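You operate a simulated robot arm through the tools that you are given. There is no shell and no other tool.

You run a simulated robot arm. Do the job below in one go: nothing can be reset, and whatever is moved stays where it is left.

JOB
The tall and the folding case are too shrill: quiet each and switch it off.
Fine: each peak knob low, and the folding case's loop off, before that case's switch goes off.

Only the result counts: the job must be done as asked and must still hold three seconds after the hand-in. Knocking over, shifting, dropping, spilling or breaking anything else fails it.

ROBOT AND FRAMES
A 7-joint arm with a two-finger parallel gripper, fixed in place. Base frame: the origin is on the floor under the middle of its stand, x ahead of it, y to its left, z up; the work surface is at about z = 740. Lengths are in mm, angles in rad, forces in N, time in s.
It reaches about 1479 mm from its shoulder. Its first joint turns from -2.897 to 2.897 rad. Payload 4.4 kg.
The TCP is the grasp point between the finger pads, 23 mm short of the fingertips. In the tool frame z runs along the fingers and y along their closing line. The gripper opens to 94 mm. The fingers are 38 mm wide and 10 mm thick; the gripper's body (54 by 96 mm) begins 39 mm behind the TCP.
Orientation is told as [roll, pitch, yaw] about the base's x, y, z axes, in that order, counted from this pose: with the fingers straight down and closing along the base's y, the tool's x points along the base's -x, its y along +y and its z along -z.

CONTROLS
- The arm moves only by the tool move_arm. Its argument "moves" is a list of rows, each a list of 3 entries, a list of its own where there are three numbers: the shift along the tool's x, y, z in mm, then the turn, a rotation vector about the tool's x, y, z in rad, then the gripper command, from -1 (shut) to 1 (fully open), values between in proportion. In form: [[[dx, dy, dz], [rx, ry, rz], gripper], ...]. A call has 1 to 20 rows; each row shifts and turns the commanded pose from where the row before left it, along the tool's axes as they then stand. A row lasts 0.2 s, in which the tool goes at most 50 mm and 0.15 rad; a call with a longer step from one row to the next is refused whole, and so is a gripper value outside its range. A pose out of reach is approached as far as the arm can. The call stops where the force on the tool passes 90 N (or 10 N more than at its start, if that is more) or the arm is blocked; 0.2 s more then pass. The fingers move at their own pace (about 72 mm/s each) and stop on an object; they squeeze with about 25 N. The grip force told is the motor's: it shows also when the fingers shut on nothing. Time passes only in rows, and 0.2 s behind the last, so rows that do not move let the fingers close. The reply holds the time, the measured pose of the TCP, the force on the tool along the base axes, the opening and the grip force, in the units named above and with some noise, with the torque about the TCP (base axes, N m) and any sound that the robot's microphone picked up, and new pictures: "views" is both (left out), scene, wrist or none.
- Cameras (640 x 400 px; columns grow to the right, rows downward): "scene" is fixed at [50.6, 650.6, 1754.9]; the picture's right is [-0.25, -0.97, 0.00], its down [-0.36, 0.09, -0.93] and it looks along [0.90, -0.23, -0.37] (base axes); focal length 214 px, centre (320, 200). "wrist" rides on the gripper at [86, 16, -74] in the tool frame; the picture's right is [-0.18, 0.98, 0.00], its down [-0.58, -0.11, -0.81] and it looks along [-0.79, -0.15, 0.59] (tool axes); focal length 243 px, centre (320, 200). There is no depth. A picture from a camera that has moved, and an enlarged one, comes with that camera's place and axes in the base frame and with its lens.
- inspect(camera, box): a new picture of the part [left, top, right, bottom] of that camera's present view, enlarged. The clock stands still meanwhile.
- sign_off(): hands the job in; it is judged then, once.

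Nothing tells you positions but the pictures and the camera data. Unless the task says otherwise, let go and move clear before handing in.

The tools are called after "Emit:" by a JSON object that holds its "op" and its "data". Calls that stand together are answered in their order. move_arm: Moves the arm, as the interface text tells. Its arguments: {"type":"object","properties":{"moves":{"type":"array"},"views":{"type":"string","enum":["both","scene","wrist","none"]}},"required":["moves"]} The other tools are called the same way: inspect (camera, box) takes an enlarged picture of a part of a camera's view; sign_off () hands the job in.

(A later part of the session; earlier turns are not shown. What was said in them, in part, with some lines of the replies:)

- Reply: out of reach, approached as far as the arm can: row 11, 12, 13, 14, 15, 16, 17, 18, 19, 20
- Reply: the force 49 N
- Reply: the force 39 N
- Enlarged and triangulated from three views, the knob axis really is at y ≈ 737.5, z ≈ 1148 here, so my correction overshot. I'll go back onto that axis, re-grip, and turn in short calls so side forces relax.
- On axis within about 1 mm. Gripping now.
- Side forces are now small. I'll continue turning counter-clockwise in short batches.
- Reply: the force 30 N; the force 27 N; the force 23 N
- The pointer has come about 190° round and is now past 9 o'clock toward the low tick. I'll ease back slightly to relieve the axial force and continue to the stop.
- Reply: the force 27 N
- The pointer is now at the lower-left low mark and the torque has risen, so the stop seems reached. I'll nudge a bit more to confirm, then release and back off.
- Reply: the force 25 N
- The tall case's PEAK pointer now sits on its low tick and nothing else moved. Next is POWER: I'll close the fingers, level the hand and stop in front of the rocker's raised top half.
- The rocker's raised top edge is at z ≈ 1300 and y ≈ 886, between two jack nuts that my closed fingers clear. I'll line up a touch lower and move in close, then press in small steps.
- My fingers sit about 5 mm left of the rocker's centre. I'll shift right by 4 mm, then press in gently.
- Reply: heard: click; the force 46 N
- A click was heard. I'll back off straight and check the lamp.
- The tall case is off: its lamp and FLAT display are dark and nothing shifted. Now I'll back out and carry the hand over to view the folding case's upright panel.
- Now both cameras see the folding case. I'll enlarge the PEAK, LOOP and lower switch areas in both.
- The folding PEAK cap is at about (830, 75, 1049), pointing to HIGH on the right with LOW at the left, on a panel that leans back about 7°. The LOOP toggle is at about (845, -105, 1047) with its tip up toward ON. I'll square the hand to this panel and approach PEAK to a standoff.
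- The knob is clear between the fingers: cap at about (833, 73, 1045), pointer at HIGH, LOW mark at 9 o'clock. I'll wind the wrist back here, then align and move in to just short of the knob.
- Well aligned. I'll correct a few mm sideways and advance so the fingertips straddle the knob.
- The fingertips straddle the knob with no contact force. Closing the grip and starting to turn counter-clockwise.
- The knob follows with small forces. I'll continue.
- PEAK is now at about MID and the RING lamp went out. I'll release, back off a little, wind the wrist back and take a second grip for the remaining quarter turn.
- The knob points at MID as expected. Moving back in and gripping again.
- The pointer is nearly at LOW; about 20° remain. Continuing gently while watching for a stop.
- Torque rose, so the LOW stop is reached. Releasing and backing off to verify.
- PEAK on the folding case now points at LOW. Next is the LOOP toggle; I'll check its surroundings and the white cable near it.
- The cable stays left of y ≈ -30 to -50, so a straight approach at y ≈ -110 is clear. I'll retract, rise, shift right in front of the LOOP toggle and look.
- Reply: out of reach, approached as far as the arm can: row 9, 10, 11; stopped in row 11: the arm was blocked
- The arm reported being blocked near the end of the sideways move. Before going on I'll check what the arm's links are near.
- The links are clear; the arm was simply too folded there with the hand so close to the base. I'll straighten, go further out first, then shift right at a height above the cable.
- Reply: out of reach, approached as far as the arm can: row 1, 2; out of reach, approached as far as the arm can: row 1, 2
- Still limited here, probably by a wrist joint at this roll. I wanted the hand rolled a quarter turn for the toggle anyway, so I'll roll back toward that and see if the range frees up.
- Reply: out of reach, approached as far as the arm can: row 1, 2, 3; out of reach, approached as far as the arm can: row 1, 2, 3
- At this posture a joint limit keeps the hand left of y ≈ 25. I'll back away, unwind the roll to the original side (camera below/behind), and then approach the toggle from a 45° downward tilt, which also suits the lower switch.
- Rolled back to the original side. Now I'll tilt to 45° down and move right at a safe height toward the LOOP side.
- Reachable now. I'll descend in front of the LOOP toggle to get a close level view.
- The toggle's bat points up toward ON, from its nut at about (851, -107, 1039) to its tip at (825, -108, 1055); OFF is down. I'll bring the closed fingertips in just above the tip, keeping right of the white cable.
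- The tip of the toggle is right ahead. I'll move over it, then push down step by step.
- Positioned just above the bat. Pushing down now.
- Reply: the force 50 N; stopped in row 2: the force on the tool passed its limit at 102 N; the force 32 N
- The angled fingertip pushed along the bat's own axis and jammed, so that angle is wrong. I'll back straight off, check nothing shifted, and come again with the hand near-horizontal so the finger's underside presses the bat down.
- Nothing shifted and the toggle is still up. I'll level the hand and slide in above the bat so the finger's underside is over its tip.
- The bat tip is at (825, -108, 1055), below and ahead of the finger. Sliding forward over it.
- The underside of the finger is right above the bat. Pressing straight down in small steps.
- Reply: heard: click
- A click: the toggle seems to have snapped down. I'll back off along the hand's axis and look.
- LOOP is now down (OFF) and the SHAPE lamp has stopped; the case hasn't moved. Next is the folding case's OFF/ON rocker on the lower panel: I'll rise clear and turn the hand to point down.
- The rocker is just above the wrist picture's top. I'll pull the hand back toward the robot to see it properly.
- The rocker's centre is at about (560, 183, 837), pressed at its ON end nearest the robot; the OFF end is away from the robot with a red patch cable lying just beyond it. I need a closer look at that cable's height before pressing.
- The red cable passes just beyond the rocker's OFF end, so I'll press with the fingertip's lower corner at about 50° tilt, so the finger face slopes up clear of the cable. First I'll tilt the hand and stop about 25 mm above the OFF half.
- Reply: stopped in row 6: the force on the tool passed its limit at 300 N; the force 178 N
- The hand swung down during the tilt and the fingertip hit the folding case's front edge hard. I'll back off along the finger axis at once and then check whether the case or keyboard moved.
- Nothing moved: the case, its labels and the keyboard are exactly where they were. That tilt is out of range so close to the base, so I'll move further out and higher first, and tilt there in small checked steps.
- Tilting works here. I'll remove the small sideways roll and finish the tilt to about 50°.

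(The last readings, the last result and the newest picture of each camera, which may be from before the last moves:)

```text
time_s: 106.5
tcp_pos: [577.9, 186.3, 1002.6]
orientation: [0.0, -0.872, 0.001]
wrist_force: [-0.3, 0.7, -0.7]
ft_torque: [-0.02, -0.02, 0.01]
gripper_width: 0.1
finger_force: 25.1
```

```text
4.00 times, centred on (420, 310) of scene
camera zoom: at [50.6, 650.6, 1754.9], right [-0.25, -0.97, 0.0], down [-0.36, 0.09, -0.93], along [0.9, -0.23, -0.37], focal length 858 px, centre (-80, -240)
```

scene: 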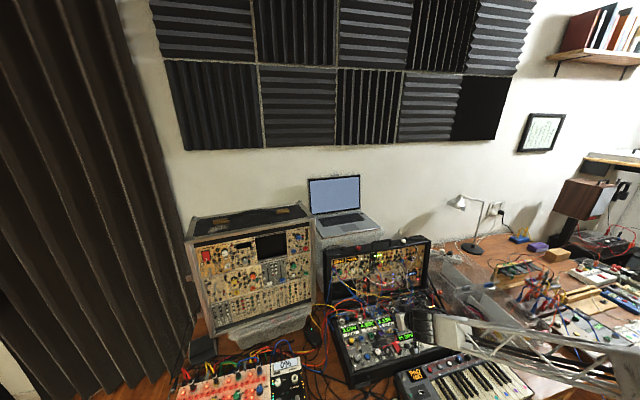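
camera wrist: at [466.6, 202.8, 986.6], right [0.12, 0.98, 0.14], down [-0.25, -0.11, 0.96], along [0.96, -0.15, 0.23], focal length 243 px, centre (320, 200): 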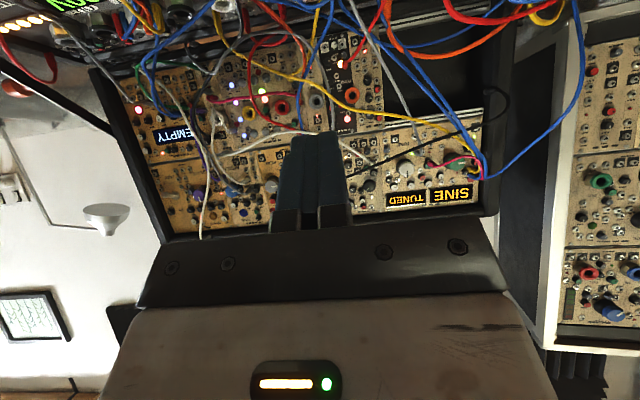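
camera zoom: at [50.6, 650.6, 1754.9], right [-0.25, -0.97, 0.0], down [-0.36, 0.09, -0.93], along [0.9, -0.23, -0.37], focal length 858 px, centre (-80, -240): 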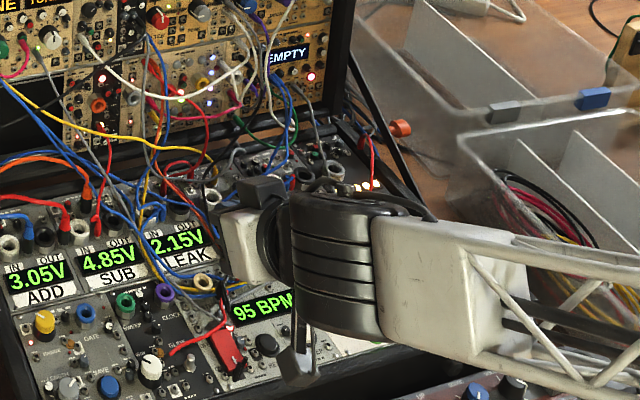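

Force is zero and the tilt is right. Now lowering toward the rocker in checked steps.

Emit:
{"op": "move_arm", "data": {"moves": [[[22, -1.1, 10.5], [0, 0, 0], -1], [[22, -1.1, 10.5], [0, 0, 0], -1]], "views": "none"}}

Emit:
{"op": "move_arm", "data": {"moves": [[[12, -1.1, 5.5], [0, 0, 0], -1], [[12, 0, 5.5], [0, 0, 0], -1]], "views": "wrist"}}

Emit:
{"op": "inspect", "data": {"camera": "wrist", "box": [240, 0, 400, 140]}}

```text
time_s: 107.0
tcp_pos: [566.0, 184.7, 955.0]
orientation: [0.0, -0.873, 0.001]
wrist_force: [0.1, -0.6, -0.8]
ft_torque: [0.03, -0.01, -0.04]
gripper_width: 0.1
finger_force: 24.7
```

```text
time_s: 107.7
tcp_pos: [558.0, 183.8, 930.8]
orientation: [0.001, -0.873, 0.001]
wrist_force: [0.3, 0.0, 0.8]
ft_torque: [0.02, 0.03, -0.03]
gripper_width: 0.0
finger_force: 25.1
camera wrist: at [445.8, 199.3, 912.4], right [0.12, 0.98, 0.14], down [-0.24, -0.11, 0.96], along [0.96, -0.15, 0.23], focal length 243 px, centre (320, 200)
```

wrist: 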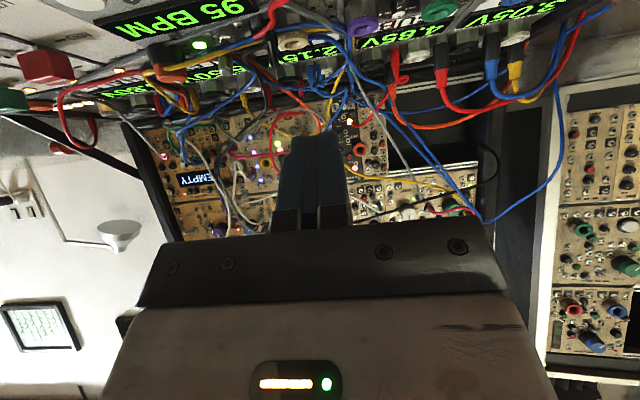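

```text
2.86 times, centred on (320, 70) of wrist
camera zoom: at [445.8, 199.3, 912.4], right [0.12, 0.98, 0.14], down [-0.24, -0.11, 0.96], along [0.96, -0.15, 0.23], focal length 693 px, centre (320, 571)
```

zoom: 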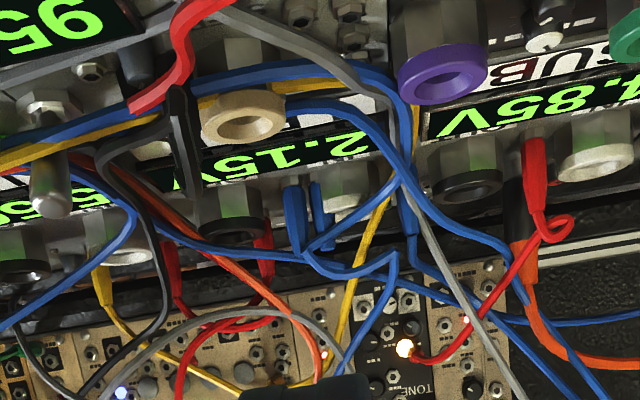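

Emit:
{"op": "move_arm", "data": {"moves": [[[19, 0, 16.5], [0, 0, 0], -1], [[19, -0.5, 16.5], [0, 0, 0], -1]], "views": "both"}}

Emit:
{"op": "inspect", "data": {"camera": "scene", "box": [380, 325, 420, 360]}}

Emit:
{"op": "inspect", "data": {"camera": "wrist", "box": [240, 30, 400, 150]}}

```text
time_s: 108.2
tcp_pos: [559.6, 183.9, 878.5]
orientation: [0.0, -0.873, 0.005]
wrist_force: [0.1, 0.3, -0.2]
ft_torque: [0.03, -0.01, -0.02]
gripper_width: 0.0
finger_force: 25.1
camera wrist: at [446.8, 198.8, 861.2], right [0.12, 0.98, 0.14], down [-0.24, -0.11, 0.96], along [0.96, -0.15, 0.23], focal length 243 px, centre (320, 200)
```

scene: 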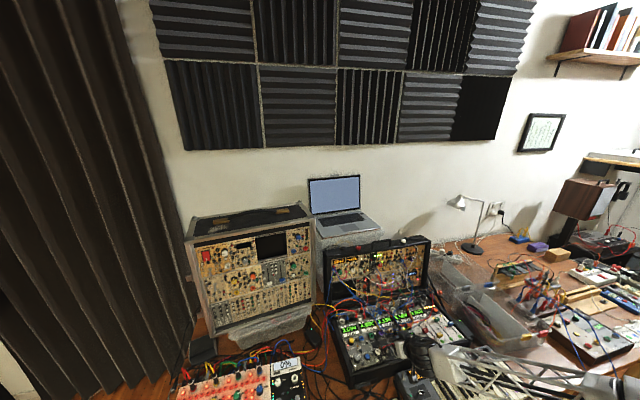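
wrist: 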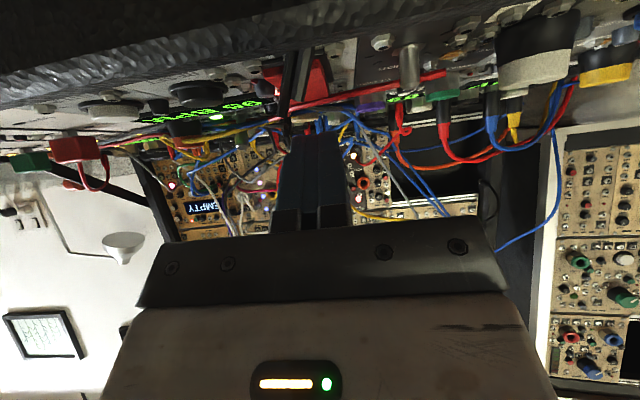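

```text
11.43 times, centred on (400, 342) of scene
camera zoom: at [50.6, 650.6, 1754.9], right [-0.25, -0.97, 0.0], down [-0.36, 0.09, -0.93], along [0.9, -0.23, -0.37], focal length 2451 px, centre (-594, -1429)
```

zoom: 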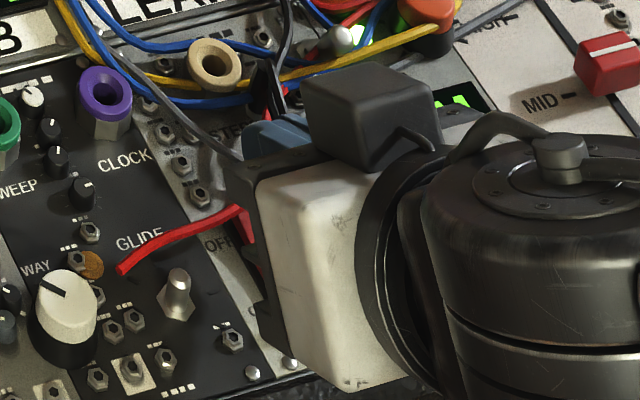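

```text
3.33 times, centred on (320, 90) of wrist
camera zoom: at [446.8, 198.8, 861.2], right [0.12, 0.98, 0.14], down [-0.24, -0.11, 0.96], along [0.96, -0.15, 0.23], focal length 809 px, centre (320, 567)
```

zoom: 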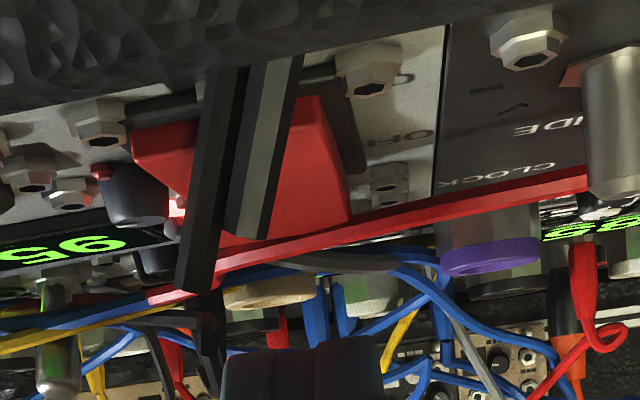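

From this low angle I see the rocker's OFF end at z ≈ 840 with the cable just beyond it, low enough for the sloped finger to clear. Lowering to just above contact, then pressing in 2 mm steps.

Emit:
{"op": "move_arm", "data": {"moves": [[[5.4, -0.7, 4.5], [0, 0, 0], -1], [[5.0, 0, 4.2], [0, 0, 0], -1]], "views": "wrist"}}

Emit:
{"op": "inspect", "data": {"camera": "wrist", "box": [240, 50, 400, 170]}}

```text
time_s: 108.8
tcp_pos: [559.4, 181.1, 866.4]
orientation: [0.001, -0.874, 0.002]
wrist_force: [-1.4, -2.8, 5.5]
ft_torque: [-0.04, 0.05, 0.01]
gripper_width: 0.0
finger_force: 25.5
camera wrist: at [447.1, 198.2, 848.2], right [0.12, 0.98, 0.14], down [-0.24, -0.11, 0.96], along [0.96, -0.15, 0.23], focal length 243 px, centre (320, 200)
```

wrist: 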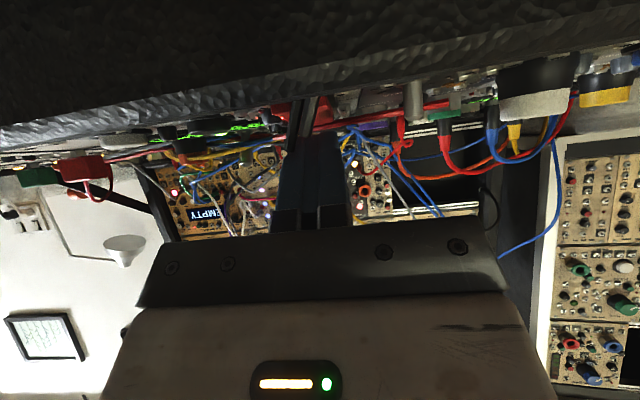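

```text
3.33 times, centred on (320, 110) of wrist
camera zoom: at [447.1, 198.2, 848.2], right [0.12, 0.98, 0.14], down [-0.24, -0.11, 0.96], along [0.96, -0.15, 0.23], focal length 809 px, centre (320, 500)
```

zoom: 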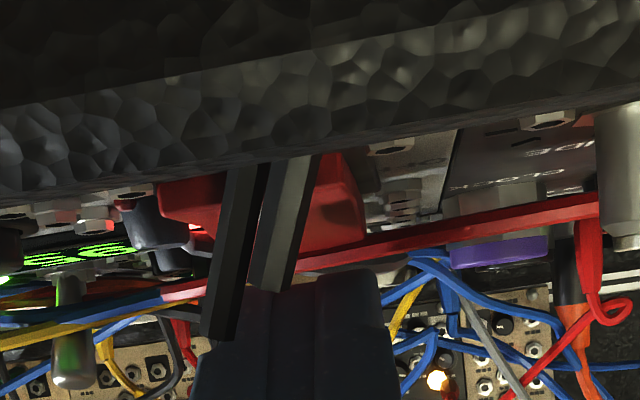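

Light contact (about 5 N). Pressing further in small steps, listening for the click.

Emit:
{"op": "move_arm", "data": {"moves": [[[1.53, 0, 1.29], [0, 0, 0], -1]], "views": "none"}}

Emit:
{"op": "move_arm", "data": {"moves": [[[1.53, 0, 1.29], [0, 0, 0], -1]], "views": "none"}}

```text
time_s: 109.2
tcp_pos: [560.0, 184.0, 866.1]
orientation: [0.001, -0.875, 0.001]
wrist_force: [-5.4, -8.0, 27.3]
ft_torque: [-0.23, -0.01, -0.16]
gripper_width: 0.0
finger_force: 25.3
heard: click
```

```text
time_s: 109.7
tcp_pos: [560.3, 183.0, 865.7]
orientation: [0.004, -0.878, 0.0]
wrist_force: [-13.8, -14.8, 60.9]
ft_torque: [-0.43, 0.05, -0.31]
gripper_width: 0.0
finger_force: 24.9
```

Click heard. Lifting straight up and checking the case.

Emit:
{"op": "move_arm", "data": {"moves": [[[-6, 0, -5], [0, 0, 0], -1], [[-19, 0, -16], [0, 0, 0], -1], [[-30, 0, -25], [0, 0, 0], -1], [[-30, 0, -25], [0, 0, 0], -1]], "views": "both"}}

Emit:
{"op": "inspect", "data": {"camera": "scene", "box": [310, 220, 480, 390]}}

Emit:
{"op": "inspect", "data": {"camera": "scene", "box": [380, 325, 420, 360]}}

```text
time_s: 110.7
tcp_pos: [560.4, 181.3, 971.2]
orientation: [-0.001, -0.872, 0.004]
wrist_force: [1.3, -0.5, 0.3]
ft_torque: [0.01, -0.01, 0.02]
gripper_width: 0.1
finger_force: 25.1
heard: click
camera wrist: at [446.5, 198.1, 953.1], right [0.12, 0.98, 0.14], down [-0.24, -0.11, 0.96], along [0.96, -0.15, 0.23], focal length 243 px, centre (320, 200)
```

scene: 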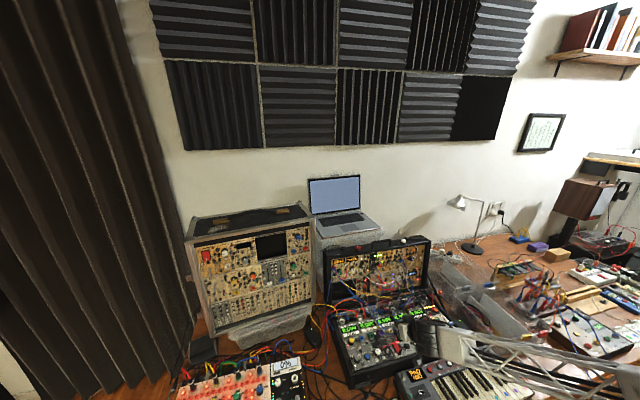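
wrist: 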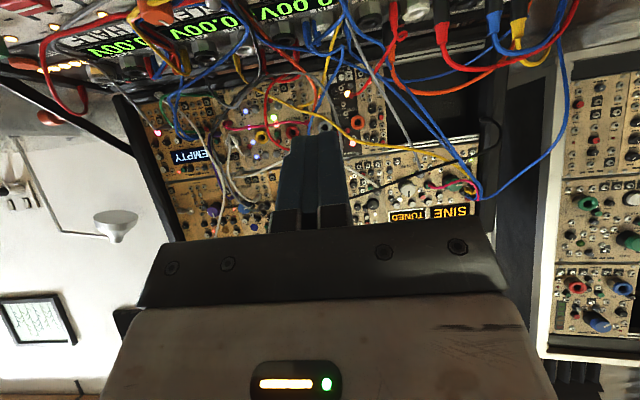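

```text
2.35 times, centred on (395, 305) of scene
camera zoom: at [50.6, 650.6, 1754.9], right [-0.25, -0.97, 0.0], down [-0.36, 0.09, -0.93], along [0.9, -0.23, -0.37], focal length 505 px, centre (144, -47)
```

zoom: 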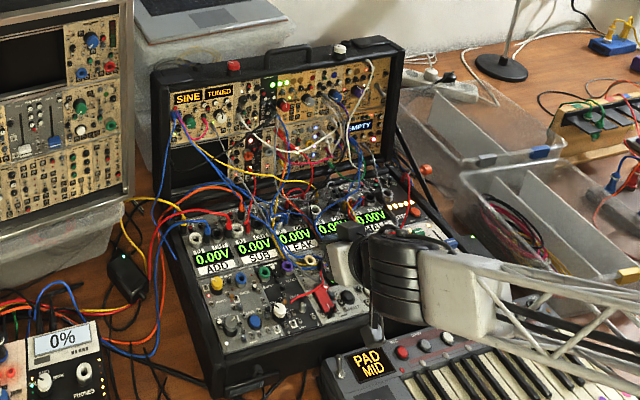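

```text
11.43 times, centred on (400, 342) of scene
camera zoom: at [50.6, 650.6, 1754.9], right [-0.25, -0.97, 0.0], down [-0.36, 0.09, -0.93], along [0.9, -0.23, -0.37], focal length 2451 px, centre (-594, -1429)
```

zoom: 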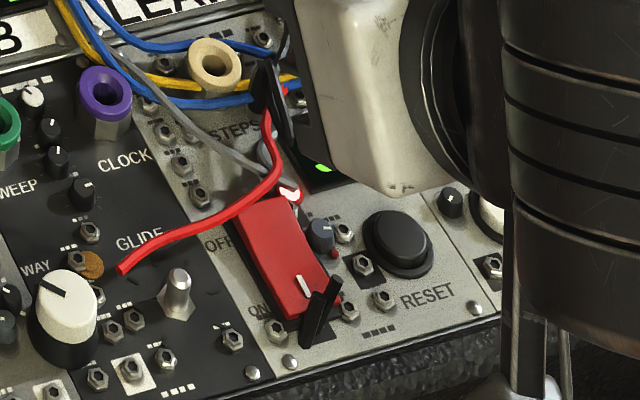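

Two clicks were heard (one on pressing, one on lifting) and the displays now read 0.00V but are still lit, so the rocker seems to have sprung back on because I pressed too close to its pivot. I'll rise and get the close view of the rocker again.

Emit:
{"op": "move_arm", "data": {"moves": [[[-30, 0, -25], [0, 0, 0], -1], [[0, 0, 0], [0, 0.145, 0], -1], [[0, 0, 0], [0, 0.145, 0], -1], [[0, 0, 0], [0, 0.145, 0], -1], [[0, 0, 0], [0, 0.145, 0], -1], [[0, 0, 0], [0, 0.145, 0], -1], [[0, 0, 0], [0, 0.145, 0], -1]], "views": "none"}}

Emit:
{"op": "move_arm", "data": {"moves": [[[35, -10, 25], [0, 0, 0], -1], [[35, -10, 30], [0, 0, 0], -1]], "views": "both"}}

Emit:
{"op": "inspect", "data": {"camera": "wrist", "box": [330, 80, 430, 160]}}

Emit:
{"op": "inspect", "data": {"camera": "scene", "box": [310, 220, 480, 390]}}

```text
time_s: 112.2
tcp_pos: [560.1, 183.0, 1010.7]
orientation: [0.0, -0.001, 0.005]
wrist_force: [-0.2, 0.7, 0.4]
ft_torque: [0.03, 0.03, -0.01]
gripper_width: 0.0
finger_force: 24.8
```

```text
time_s: 112.8
tcp_pos: [491.6, 162.0, 955.0]
orientation: [0.0, -0.005, 0.002]
wrist_force: [0.3, 0.0, -1.0]
ft_torque: [0.02, 0.01, -0.04]
gripper_width: 0.1
finger_force: 24.8
camera wrist: at [404.3, 177.5, 1030.3], right [0.18, 0.98, 0.0], down [0.58, -0.11, 0.81], along [0.8, -0.15, -0.59], focal length 243 px, centre (320, 200)
```

scene: 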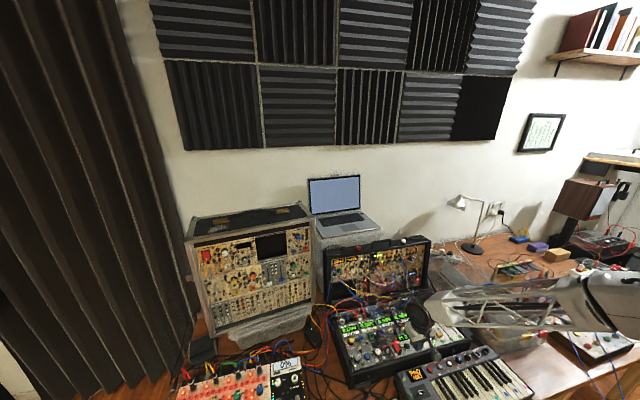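
wrist: 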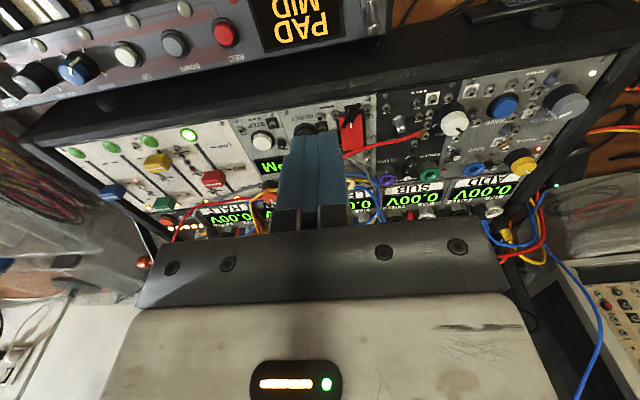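

```text
5.00 times, centred on (380, 120) of wrist
camera zoom: at [404.3, 177.5, 1030.3], right [0.18, 0.98, 0.0], down [0.58, -0.11, 0.81], along [0.8, -0.15, -0.59], focal length 1213 px, centre (20, 600)
```

zoom: 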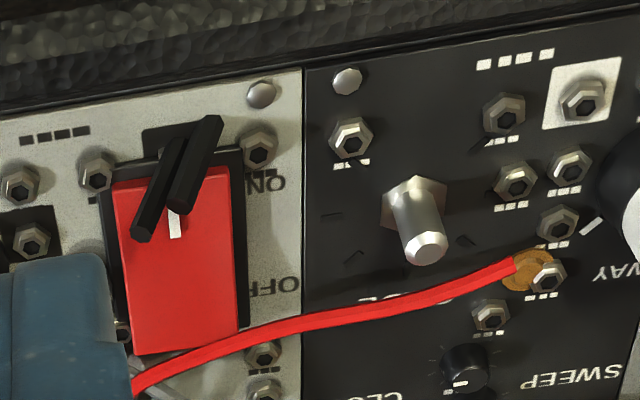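

```text
2.35 times, centred on (395, 305) of scene
camera zoom: at [50.6, 650.6, 1754.9], right [-0.25, -0.97, 0.0], down [-0.36, 0.09, -0.93], along [0.9, -0.23, -0.37], focal length 505 px, centre (144, -47)
```

zoom: 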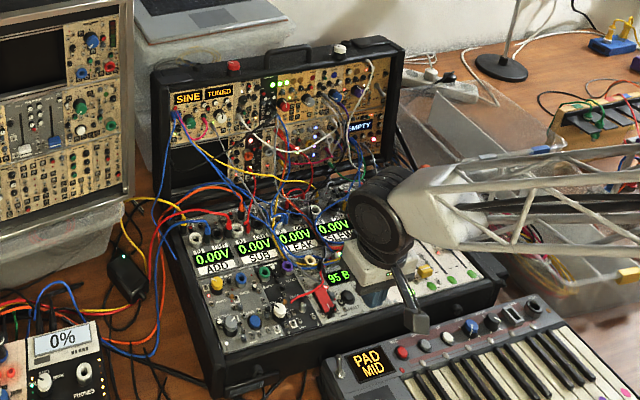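

Emit:
{"op": "inspect", "data": {"camera": "wrist", "box": [335, 98, 375, 128]}}

Emit:
{"op": "inspect", "data": {"camera": "wrist", "box": [335, 115, 375, 160]}}

Emit:
{"op": "inspect", "data": {"camera": "scene", "box": [388, 336, 412, 356]}}

```text
13.33 times, centred on (355, 113) of wrist
camera zoom: at [404.3, 177.5, 1030.3], right [0.18, 0.98, 0.0], down [0.58, -0.11, 0.81], along [0.8, -0.15, -0.59], focal length 3235 px, centre (-147, 1360)
```

zoom: 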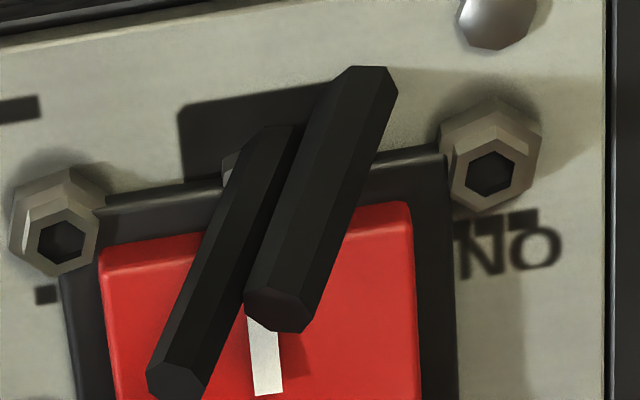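

```text
8.89 times, centred on (355, 138) of wrist
camera zoom: at [404.3, 177.5, 1030.3], right [0.18, 0.98, 0.0], down [0.58, -0.11, 0.81], along [0.8, -0.15, -0.59], focal length 2157 px, centre (9, 756)
```

zoom: 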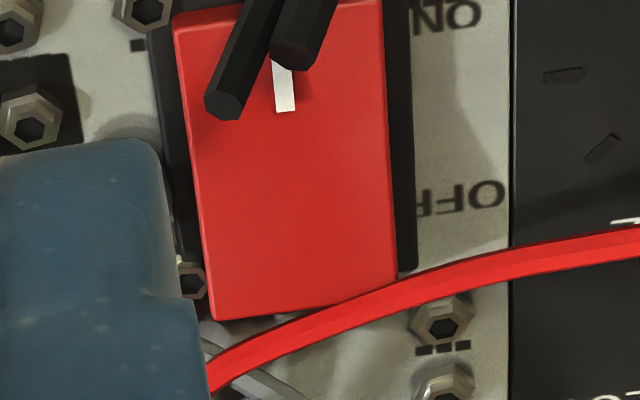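

```text
16.00 times, centred on (400, 346) of scene
camera zoom: at [50.6, 650.6, 1754.9], right [-0.25, -0.97, 0.0], down [-0.36, 0.09, -0.93], along [0.9, -0.23, -0.37], focal length 3432 px, centre (-960, -2136)
```

zoom: 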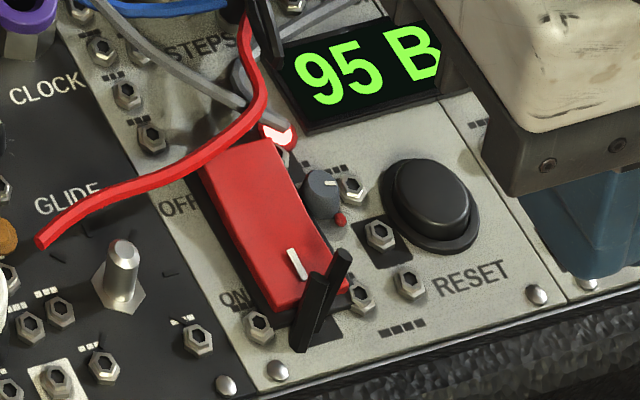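

The rocker is still in its ON position; my press landed too near its pivot to latch. I'll try again with the contact nearer the OFF end (x ≈ 574), still sloped to clear the red cable.

Emit:
{"op": "move_arm", "data": {"moves": [[[-27.8, 6.5, -16], [0, 0, 0], -1], [[-27.8, 6.5, -16], [0, 0, 0], -1], [[-27.8, 6.5, -16], [0, 0, 0], -1], [[0, 0, 0], [0, -0.131, 0], -1], [[0, 0, 0], [0, -0.131, 0], -1], [[0, 0, 0], [0, -0.131, 0], -1]], "views": "none"}}

Emit:
{"op": "move_arm", "data": {"moves": [[[0, 0, 0], [0, -0.131, 0], -1], [[0, 0, 0], [0, -0.131, 0], -1], [[0, 0, 0], [0, -0.131, 0], -1]], "views": "none"}}

```text
time_s: 114.2
tcp_pos: [572.3, 181.7, 1003.6]
orientation: [0.0, -0.396, 0.002]
wrist_force: [-0.2, 0.1, 0.2]
ft_torque: [0.01, 0.03, -0.01]
gripper_width: 0.0
finger_force: 25.3
```

```text
time_s: 115.0
tcp_pos: [575.6, 183.7, 1005.9]
orientation: [0.002, -0.791, 0.001]
wrist_force: [-0.2, 0.9, 5.4]
ft_torque: [0.0, 0.2, 0.0]
gripper_width: 0.0
finger_force: 24.9
```

Emit:
{"op": "move_arm", "data": {"moves": [[[28.4, -1, 23.9], [0, 0, 0], -1], [[28.4, -1, 23.9], [0, 0, 0], -1], [[28.4, -1, 23.9], [0, 0, 0], -1], [[0, 0, 0], [0, 0, 0], -1]], "views": "wrist"}}

Emit:
{"op": "inspect", "data": {"camera": "wrist", "box": [240, 20, 400, 140]}}

```text
time_s: 116.0
tcp_pos: [564.7, 179.1, 892.7]
orientation: [0.0, -0.789, 0.0]
wrist_force: [0.5, 0.5, 0.2]
ft_torque: [-0.01, -0.01, 0.0]
gripper_width: 0.0
finger_force: 24.9
camera wrist: at [450.7, 195.2, 884.0], right [0.13, 0.98, 0.13], down [-0.16, -0.11, 0.98], along [0.98, -0.15, 0.15], focal length 243 px, centre (320, 200)
```

wrist: 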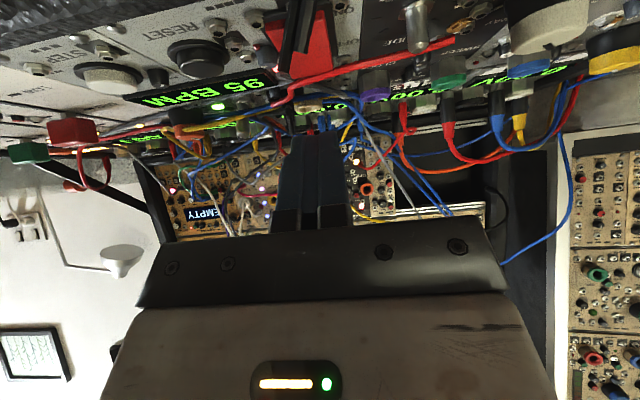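

```text
3.33 times, centred on (320, 80) of wrist
camera zoom: at [450.7, 195.2, 884.0], right [0.13, 0.98, 0.13], down [-0.16, -0.11, 0.98], along [0.98, -0.15, 0.15], focal length 809 px, centre (320, 600)
```

zoom: 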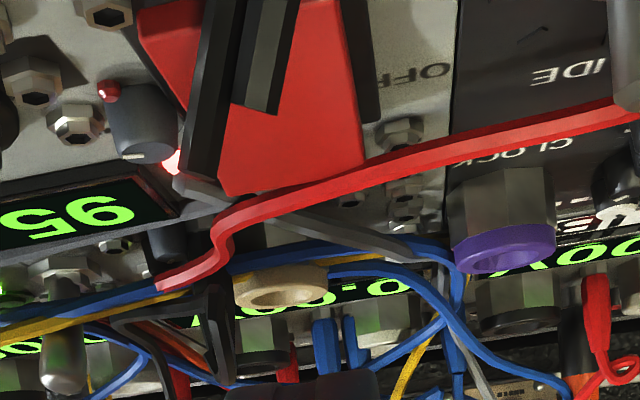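

Emit:
{"op": "move_arm", "data": {"moves": [[[7, 0.7, 8.3], [0, 0, 0], -1], [[7, 0.7, 8.3], [0, 0, 0], -1]], "views": "wrist"}}

Emit:
{"op": "inspect", "data": {"camera": "wrist", "box": [240, 40, 400, 160]}}

```text
time_s: 116.7
tcp_pos: [566.1, 181.7, 873.7]
orientation: [0.003, -0.792, 0.002]
wrist_force: [0.5, 0.9, -0.3]
ft_torque: [-0.01, 0.01, 0.03]
gripper_width: 0.0
finger_force: 25.1
camera wrist: at [452.9, 196.3, 864.1], right [0.13, 0.98, 0.13], down [-0.16, -0.11, 0.98], along [0.98, -0.15, 0.15], focal length 243 px, centre (320, 200)
```

wrist: 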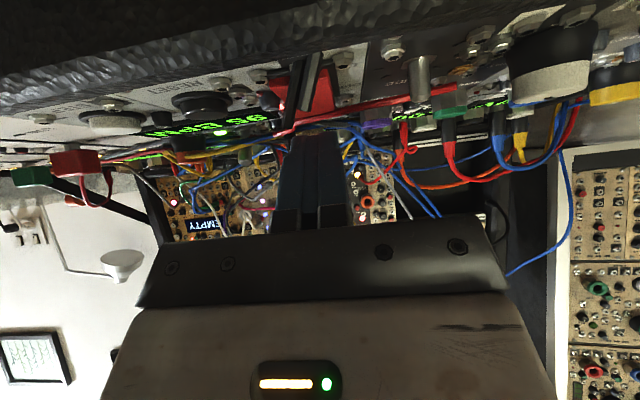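

```text
3.33 times, centred on (320, 100) of wrist
camera zoom: at [452.9, 196.3, 864.1], right [0.13, 0.98, 0.13], down [-0.16, -0.11, 0.98], along [0.98, -0.15, 0.15], focal length 809 px, centre (320, 533)
```

zoom: 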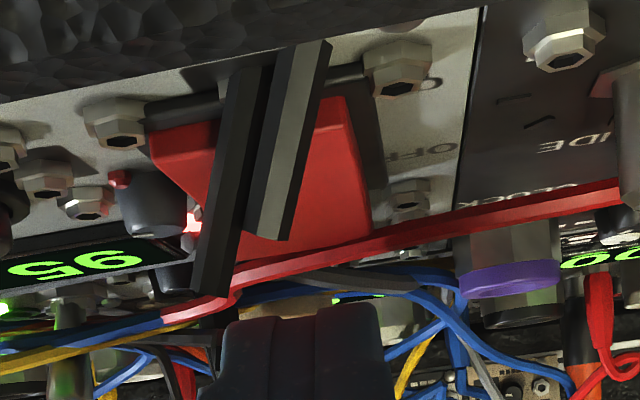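

Lined up nearer the OFF end. Pressing down in small steps.

Emit:
{"op": "move_arm", "data": {"moves": [[[1.42, 0, 1.41], [0, 0, 0], -1], [[1.42, 0, 1.41], [0, 0, 0], -1]], "views": "none"}}

Emit:
{"op": "move_arm", "data": {"moves": [[[1.42, 0, 1.41], [0, 0, 0], -1]], "views": "none"}}

```text
time_s: 117.2
tcp_pos: [566.4, 179.8, 868.4]
orientation: [0.001, -0.789, 0.001]
wrist_force: [-0.5, -0.4, -0.1]
ft_torque: [-0.01, 0.01, -0.01]
gripper_width: 0.1
finger_force: 24.9
```

```text
time_s: 117.7
tcp_pos: [567.9, 179.5, 865.3]
orientation: [0.0, -0.788, 0.001]
wrist_force: [0.6, 0.9, 2.1]
ft_torque: [0.04, 0.0, 0.03]
gripper_width: 0.0
finger_force: 24.9
```

Emit:
{"op": "move_arm", "data": {"moves": [[[1.42, 0, 1.41], [0, 0, 0], -1]], "views": "none"}}

Emit:
{"op": "move_arm", "data": {"moves": [[[1.42, 0, 1.41], [0, 0, 0], -1]], "views": "none"}}

```text
time_s: 118.0
tcp_pos: [567.9, 180.5, 865.2]
orientation: [0.001, -0.791, 0.003]
wrist_force: [-4.2, -1.1, 15.0]
ft_torque: [-0.05, 0.06, -0.03]
gripper_width: 0.0
finger_force: 24.5
heard: click
```

```text
time_s: 118.5
tcp_pos: [567.0, 179.4, 865.1]
orientation: [0.0, -0.793, 0.002]
wrist_force: [-8.6, -10.2, 39.5]
ft_torque: [-0.27, 0.11, 0.19]
gripper_width: 0.2
finger_force: 25.7
```

Click again. I'll look at the displays while still pressing, before lifting.

Emit:
{"op": "inspect", "data": {"camera": "scene", "box": [310, 220, 480, 390]}}

Emit:
{"op": "inspect", "data": {"camera": "wrist", "box": [240, 40, 400, 160]}}

Emit:
{"op": "inspect", "data": {"camera": "scene", "box": [380, 325, 420, 360]}}

```text
2.35 times, centred on (395, 305) of scene
camera zoom: at [50.6, 650.6, 1754.9], right [-0.25, -0.97, 0.0], down [-0.36, 0.09, -0.93], along [0.9, -0.23, -0.37], focal length 505 px, centre (144, -47)
```

zoom: 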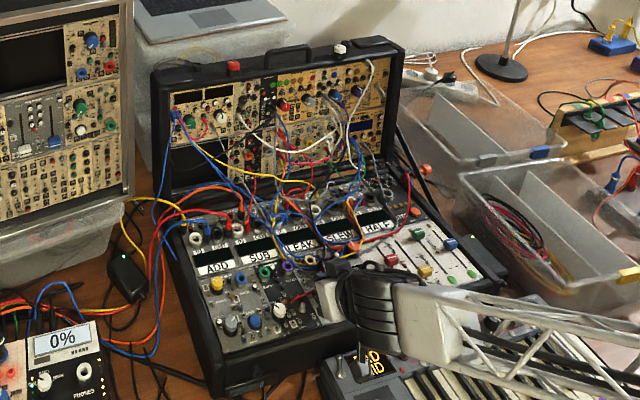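

```text
3.33 times, centred on (320, 100) of wrist
camera zoom: at [453.4, 195.6, 856.5], right [0.13, 0.98, 0.13], down [-0.17, -0.11, 0.98], along [0.98, -0.15, 0.15], focal length 809 px, centre (320, 533)
```

zoom: 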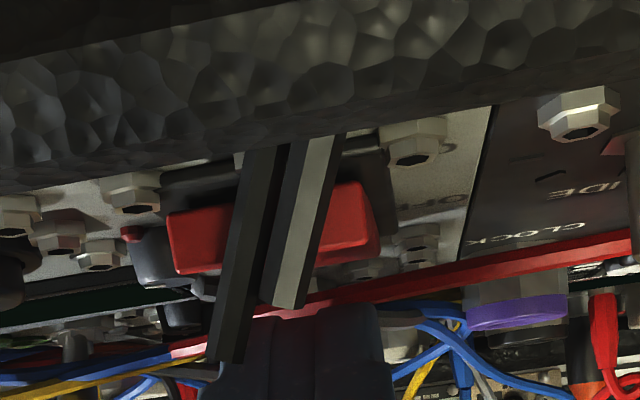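

```text
11.43 times, centred on (400, 342) of scene
camera zoom: at [50.6, 650.6, 1754.9], right [-0.25, -0.97, 0.0], down [-0.36, 0.09, -0.93], along [0.9, -0.23, -0.37], focal length 2451 px, centre (-594, -1429)
```

zoom: 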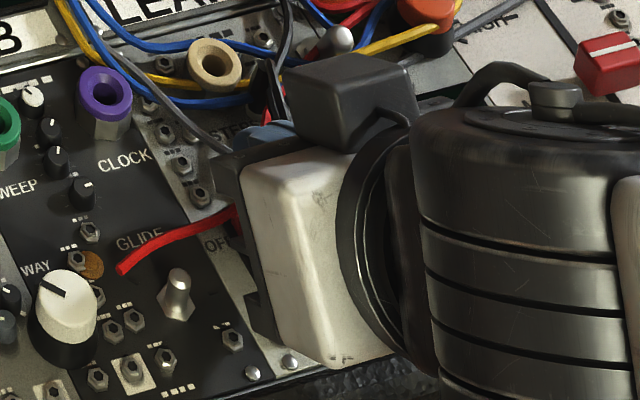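

While pressed, every folding-case display is dark, so this is the right switch. I'll lift very slowly to see whether it stays off.

Emit:
{"op": "move_arm", "data": {"moves": [[[-1.42, 0, -1.41], [0, 0, 0], -1]], "views": "none"}}

Emit:
{"op": "move_arm", "data": {"moves": [[[-1.42, 0, -1.41], [0, 0, 0], -1]], "views": "none"}}

```text
time_s: 118.8
tcp_pos: [567.7, 180.8, 865.2]
orientation: [0.003, -0.792, -0.001]
wrist_force: [18.1, -2.4, 27.5]
ft_torque: [-0.08, -0.59, -0.02]
gripper_width: 0.0
finger_force: 25.2
```

```text
time_s: 119.2
tcp_pos: [565.1, 179.7, 865.1]
orientation: [0.0, -0.788, 0.003]
wrist_force: [10.0, 0.8, 17.2]
ft_torque: [0.0, -0.33, 0.0]
gripper_width: 0.0
finger_force: 25.2
```

Emit:
{"op": "move_arm", "data": {"moves": [[[-1.42, 0, -1.41], [0, 0, 0], -1]], "views": "wrist"}}

Emit:
{"op": "inspect", "data": {"camera": "wrist", "box": [240, 40, 400, 160]}}

```text
time_s: 119.7
tcp_pos: [565.2, 179.0, 866.7]
orientation: [-0.001, -0.787, 0.004]
wrist_force: [0.0, -0.6, -0.2]
ft_torque: [-0.04, -0.03, 0.04]
gripper_width: 0.0
finger_force: 25.0
camera wrist: at [451.7, 195.3, 857.7], right [0.13, 0.98, 0.13], down [-0.16, -0.11, 0.98], along [0.98, -0.15, 0.14], focal length 243 px, centre (320, 200)
```

wrist: 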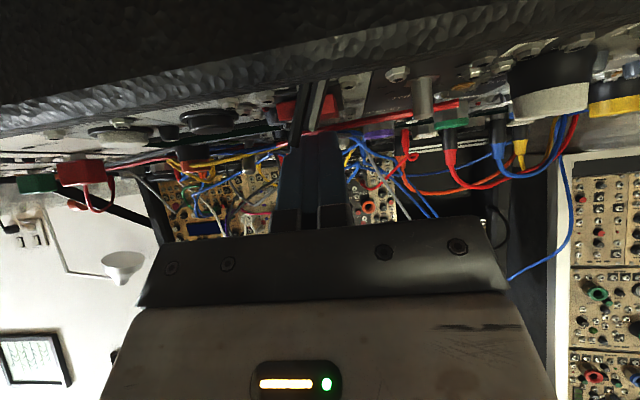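

```text
3.33 times, centred on (320, 100) of wrist
camera zoom: at [451.7, 195.3, 857.7], right [0.13, 0.98, 0.13], down [-0.16, -0.11, 0.98], along [0.98, -0.15, 0.14], focal length 809 px, centre (320, 533)
```

zoom: 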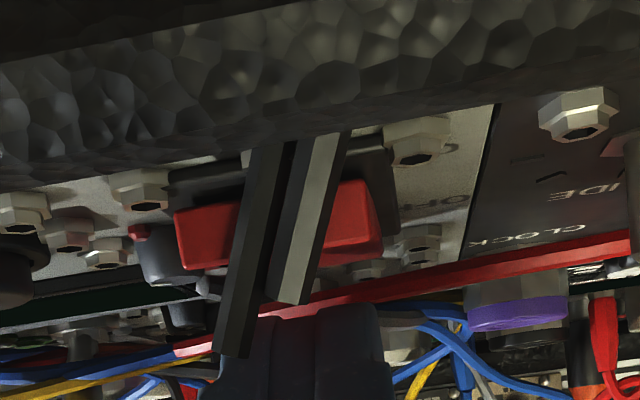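

The rocker stays latched OFF with zero force (its ON end is visibly raised and EMPTY is dark). Continuing the lift gently.

Emit:
{"op": "move_arm", "data": {"moves": [[[-1.42, 0, -1.41], [0, 0, 0], -1], [[-1.42, 0, -1.41], [0, 0, 0], -1]], "views": "none"}}

Emit:
{"op": "inspect", "data": {"camera": "wrist", "box": [240, 40, 400, 160]}}

```text
time_s: 120.2
tcp_pos: [566.7, 179.8, 871.2]
orientation: [0.0, -0.788, 0.002]
wrist_force: [-0.6, -0.1, 0.4]
ft_torque: [0.02, 0.0, -0.03]
gripper_width: 0.0
finger_force: 24.0
```

```text
3.33 times, centred on (320, 100) of wrist
camera zoom: at [452.7, 195.4, 863.4], right [0.13, 0.98, 0.13], down [-0.16, -0.11, 0.98], along [0.98, -0.15, 0.15], focal length 809 px, centre (320, 533)
```

zoom: 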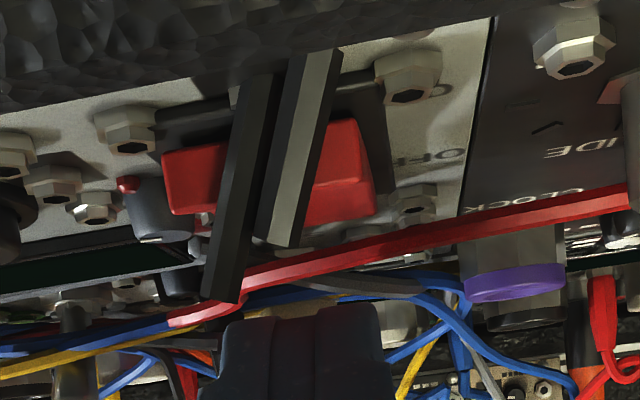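

Still off with the fingertip clear. Rising further in small increments.

Emit:
{"op": "move_arm", "data": {"moves": [[[-3.5, 0, -3.5], [0, 0, 0], -1], [[-3.5, 0, -3.5], [0, 0, 0], -1], [[-3.5, 0, -3.5], [0, 0, 0], -1]], "views": "none"}}

Emit:
{"op": "move_arm", "data": {"moves": [[[-7, 0, -7], [0, 0, 0], -1], [[-12, 0, -12], [0, 0, 0], -1], [[-20, 0, -20], [0, 0, 0], -1], [[-28, 0, -28], [0, 0, 0], -1]], "views": "both"}}

Emit:
{"op": "inspect", "data": {"camera": "scene", "box": [310, 220, 480, 390]}}

Emit:
{"op": "inspect", "data": {"camera": "scene", "box": [388, 330, 412, 356]}}

```text
time_s: 121.0
tcp_pos: [566.3, 180.1, 886.1]
orientation: [0.001, -0.788, 0.003]
wrist_force: [0.3, -0.1, -0.4]
ft_torque: [0.01, 0.02, 0.01]
gripper_width: 0.0
finger_force: 25.4
```

```text
time_s: 122.0
tcp_pos: [566.7, 178.7, 978.6]
orientation: [0.0, -0.789, 0.004]
wrist_force: [-0.7, 0.1, 0.3]
ft_torque: [-0.01, -0.01, 0.01]
gripper_width: 0.1
finger_force: 25.1
camera wrist: at [452.7, 195.2, 971.6], right [0.13, 0.98, 0.13], down [-0.16, -0.11, 0.98], along [0.98, -0.15, 0.15], focal length 243 px, centre (320, 200)
```

scene: 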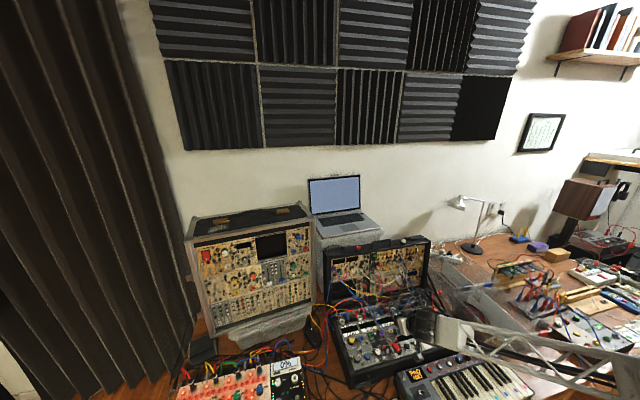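
wrist: 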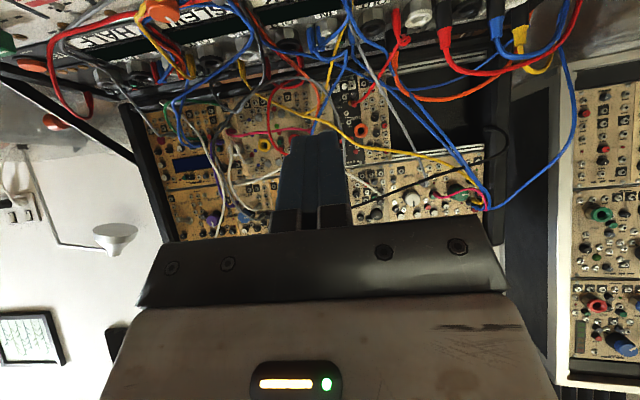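

```text
2.35 times, centred on (395, 305) of scene
camera zoom: at [50.6, 650.6, 1754.9], right [-0.25, -0.97, 0.0], down [-0.36, 0.09, -0.93], along [0.9, -0.23, -0.37], focal length 505 px, centre (144, -47)
```

zoom: 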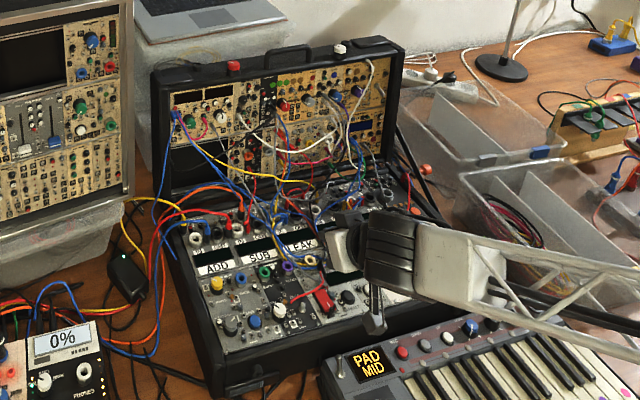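

```text
15.38 times, centred on (400, 343) of scene
camera zoom: at [50.6, 650.6, 1754.9], right [-0.25, -0.97, 0.0], down [-0.36, 0.09, -0.93], along [0.9, -0.23, -0.37], focal length 3300 px, centre (-911, -2000)
```

zoom: 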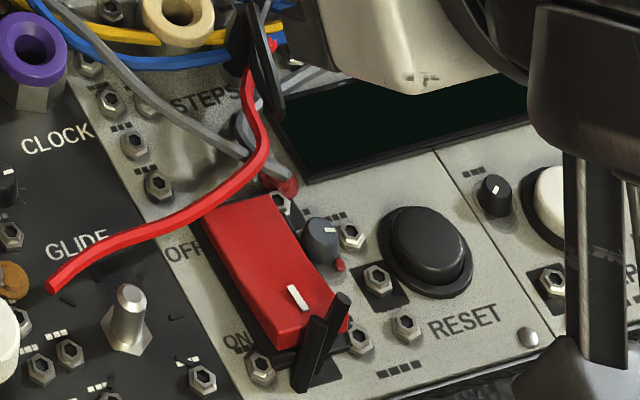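

Everything on the folding case is dark and the rocker holds OFF. I'll raise the arm clear and verify both cases' knobs, loop and switches before handing in.

Emit:
{"op": "move_arm", "data": {"moves": [[[-30, 0, -30], [0, 0, 0], -1], [[-33, 0, -33], [0, 0, 0], -1], [[-33, 0, -33], [0, 0, 0], -1], [[-33, 0, -33], [0, 0, 0], -1], [[-33, 0, -33], [0, 0, 0], -1], [[0, -40, 0], [0, 0, 0], -1], [[0, -40, 0], [0, 0, 0], -1], [[0, -40, 0], [0, 0, 0], -1], [[0, -40, 0], [0, 0, 0], -1]], "views": "both"}}

Emit:
{"op": "inspect", "data": {"camera": "scene", "box": [360, 230, 440, 290]}}

Emit:
{"op": "inspect", "data": {"camera": "scene", "box": [190, 235, 290, 310]}}

Emit:
{"op": "inspect", "data": {"camera": "scene", "box": [310, 220, 540, 400]}}

Emit:
{"op": "inspect", "data": {"camera": "scene", "box": [388, 330, 412, 356]}}

```text
time_s: 124.0
tcp_pos: [564.4, 20.5, 1209.8]
orientation: [0.004, -0.787, 0.002]
wrist_force: [-0.3, 0.8, -0.8]
ft_torque: [-0.01, -0.04, -0.01]
gripper_width: 0.0
finger_force: 24.6
camera wrist: at [451.5, 35.3, 1201.7], right [0.13, 0.98, 0.13], down [-0.16, -0.11, 0.98], along [0.98, -0.15, 0.15], focal length 243 px, centre (320, 200)
```

scene: 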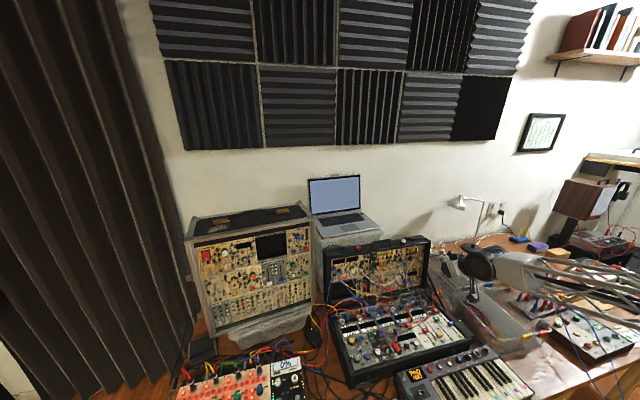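
wrist: 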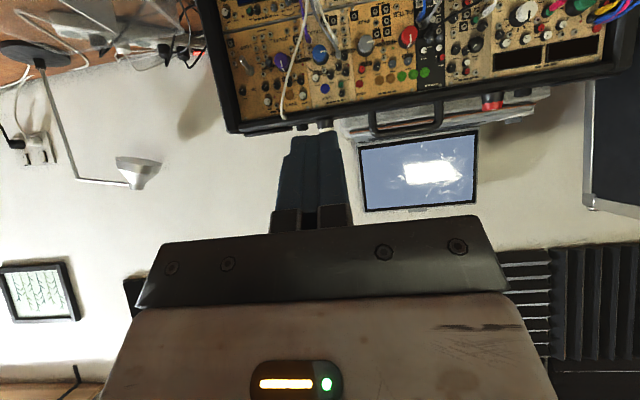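

```text
6.67 times, centred on (400, 260) of scene
camera zoom: at [50.6, 650.6, 1754.9], right [-0.25, -0.97, 0.0], down [-0.36, 0.09, -0.93], along [0.9, -0.23, -0.37], focal length 1430 px, centre (-213, -200)
```

zoom: 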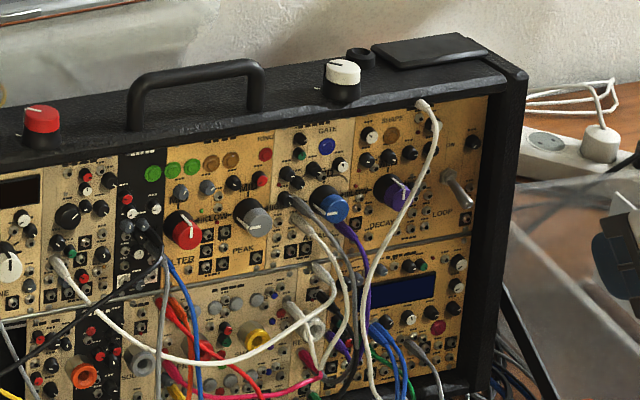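

```text
5.33 times, centred on (240, 272) of scene
camera zoom: at [50.6, 650.6, 1754.9], right [-0.25, -0.97, 0.0], down [-0.36, 0.09, -0.93], along [0.9, -0.23, -0.37], focal length 1144 px, centre (747, -187)
```

zoom: 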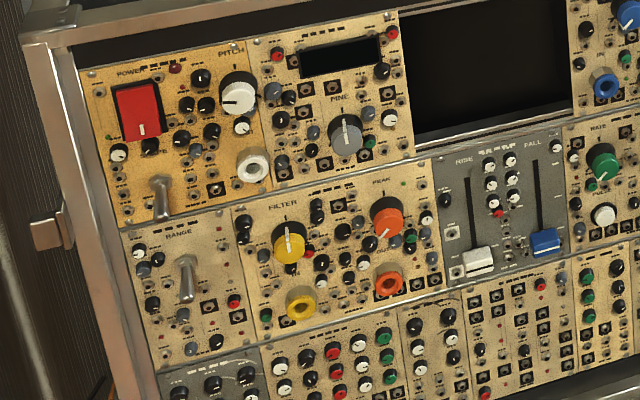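

```text
2.22 times, centred on (425, 310) of scene
camera zoom: at [50.6, 650.6, 1754.9], right [-0.25, -0.97, 0.0], down [-0.36, 0.09, -0.93], along [0.9, -0.23, -0.37], focal length 477 px, centre (87, -44)
```

zoom: 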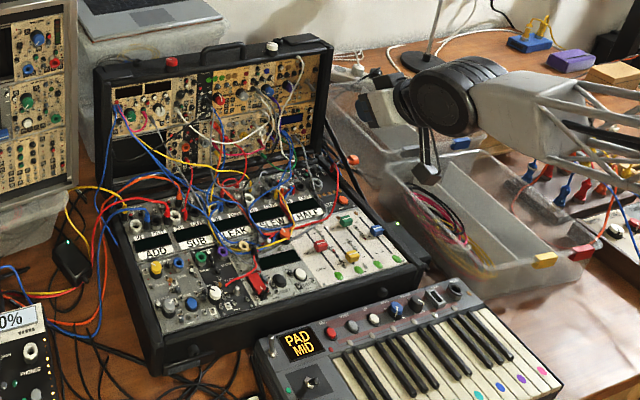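

```text
15.38 times, centred on (400, 343) of scene
camera zoom: at [50.6, 650.6, 1754.9], right [-0.25, -0.97, 0.0], down [-0.36, 0.09, -0.93], along [0.9, -0.23, -0.37], focal length 3300 px, centre (-911, -2000)
```

zoom: 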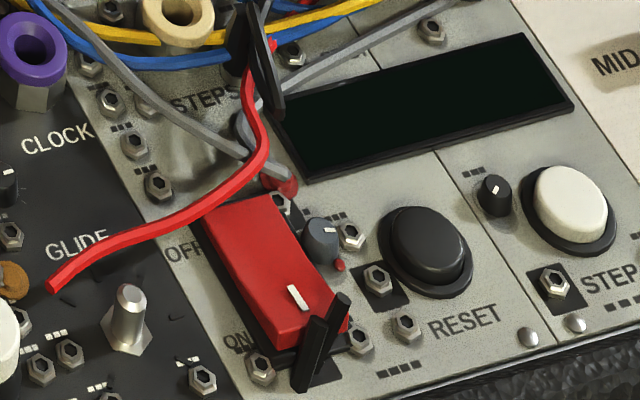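

Emit:
{"op": "inspect", "data": {"camera": "scene", "box": [376, 248, 404, 268]}}

Emit:
{"op": "inspect", "data": {"camera": "scene", "box": [405, 240, 433, 265]}}

Emit:
{"op": "inspect", "data": {"camera": "scene", "box": [240, 262, 266, 285]}}

```text
16.00 times, centred on (390, 258) of scene
camera zoom: at [50.6, 650.6, 1754.9], right [-0.25, -0.97, 0.0], down [-0.36, 0.09, -0.93], along [0.9, -0.23, -0.37], focal length 3432 px, centre (-800, -728)
```

zoom: 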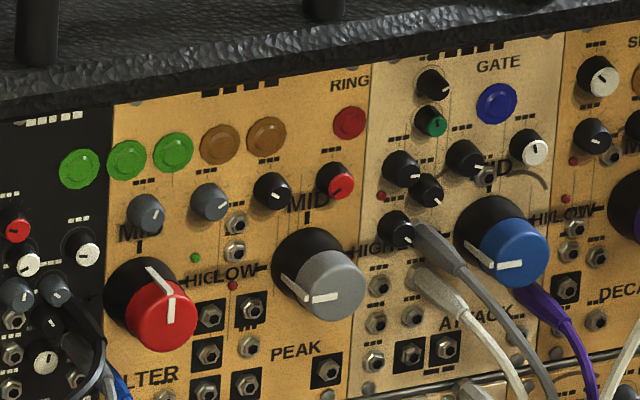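

```text
16.00 times, centred on (419, 252) of scene
camera zoom: at [50.6, 650.6, 1754.9], right [-0.25, -0.97, 0.0], down [-0.36, 0.09, -0.93], along [0.9, -0.23, -0.37], focal length 3432 px, centre (-1264, -640)
```

zoom: 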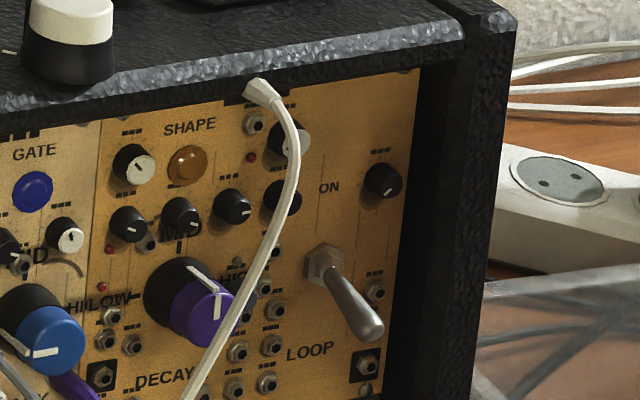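

```text
16.00 times, centred on (253, 274) of scene
camera zoom: at [50.6, 650.6, 1754.9], right [-0.25, -0.97, 0.0], down [-0.36, 0.09, -0.93], along [0.9, -0.23, -0.37], focal length 3432 px, centre (1392, -976)
```

zoom: 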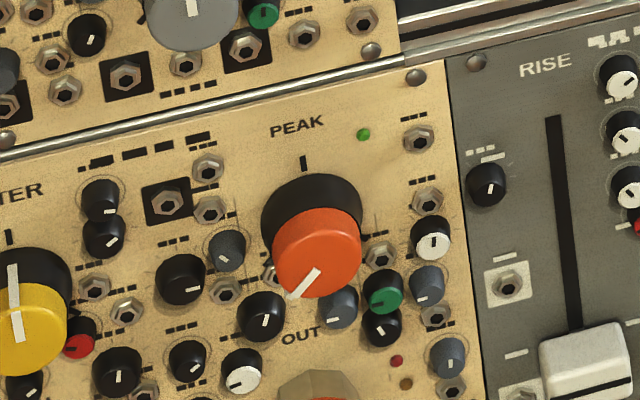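

Both PEAK knobs point to low, LOOP is down (off), and both cases are dark with their rockers latched off. Nothing else has moved and the hand is clear of everything, so I'm handing in the job.

Emit:
{"op": "sign_off", "data": {}}

```text
The job is handed in.
```

Both cases are off, and I've handed the job in. I checked everything in the pictures just before.

| | Tall case | Folding case |
|---|---|---|
| **Peak knob** | on its low mark | at LOW |
| **Loop** | not part of the job | off |
| **Switch** | off, lamp and display dark | off, lamp and displays dark |

Four things happened on the way:

- **Folding case switch:** it took two presses. The first didn't latch: the case came back on and its voltage readouts reset to 0.00V. Peak and loop were already set before both presses, and the second press held.
- **Hard knock:** while I was tilting the hand, a fingertip hit the front edge of the folding case, reaching about 300 N. I compared pictures from before and after, and neither the case nor the keyboard had moved.
- **Loop toggle:** my first push jammed against it at about 100 N. I backed off and came at it from another angle; the case had not moved.
- **Red cable:** one lies right next to the folding case's switch. I pressed at an angle to avoid it, and it looks unmoved.
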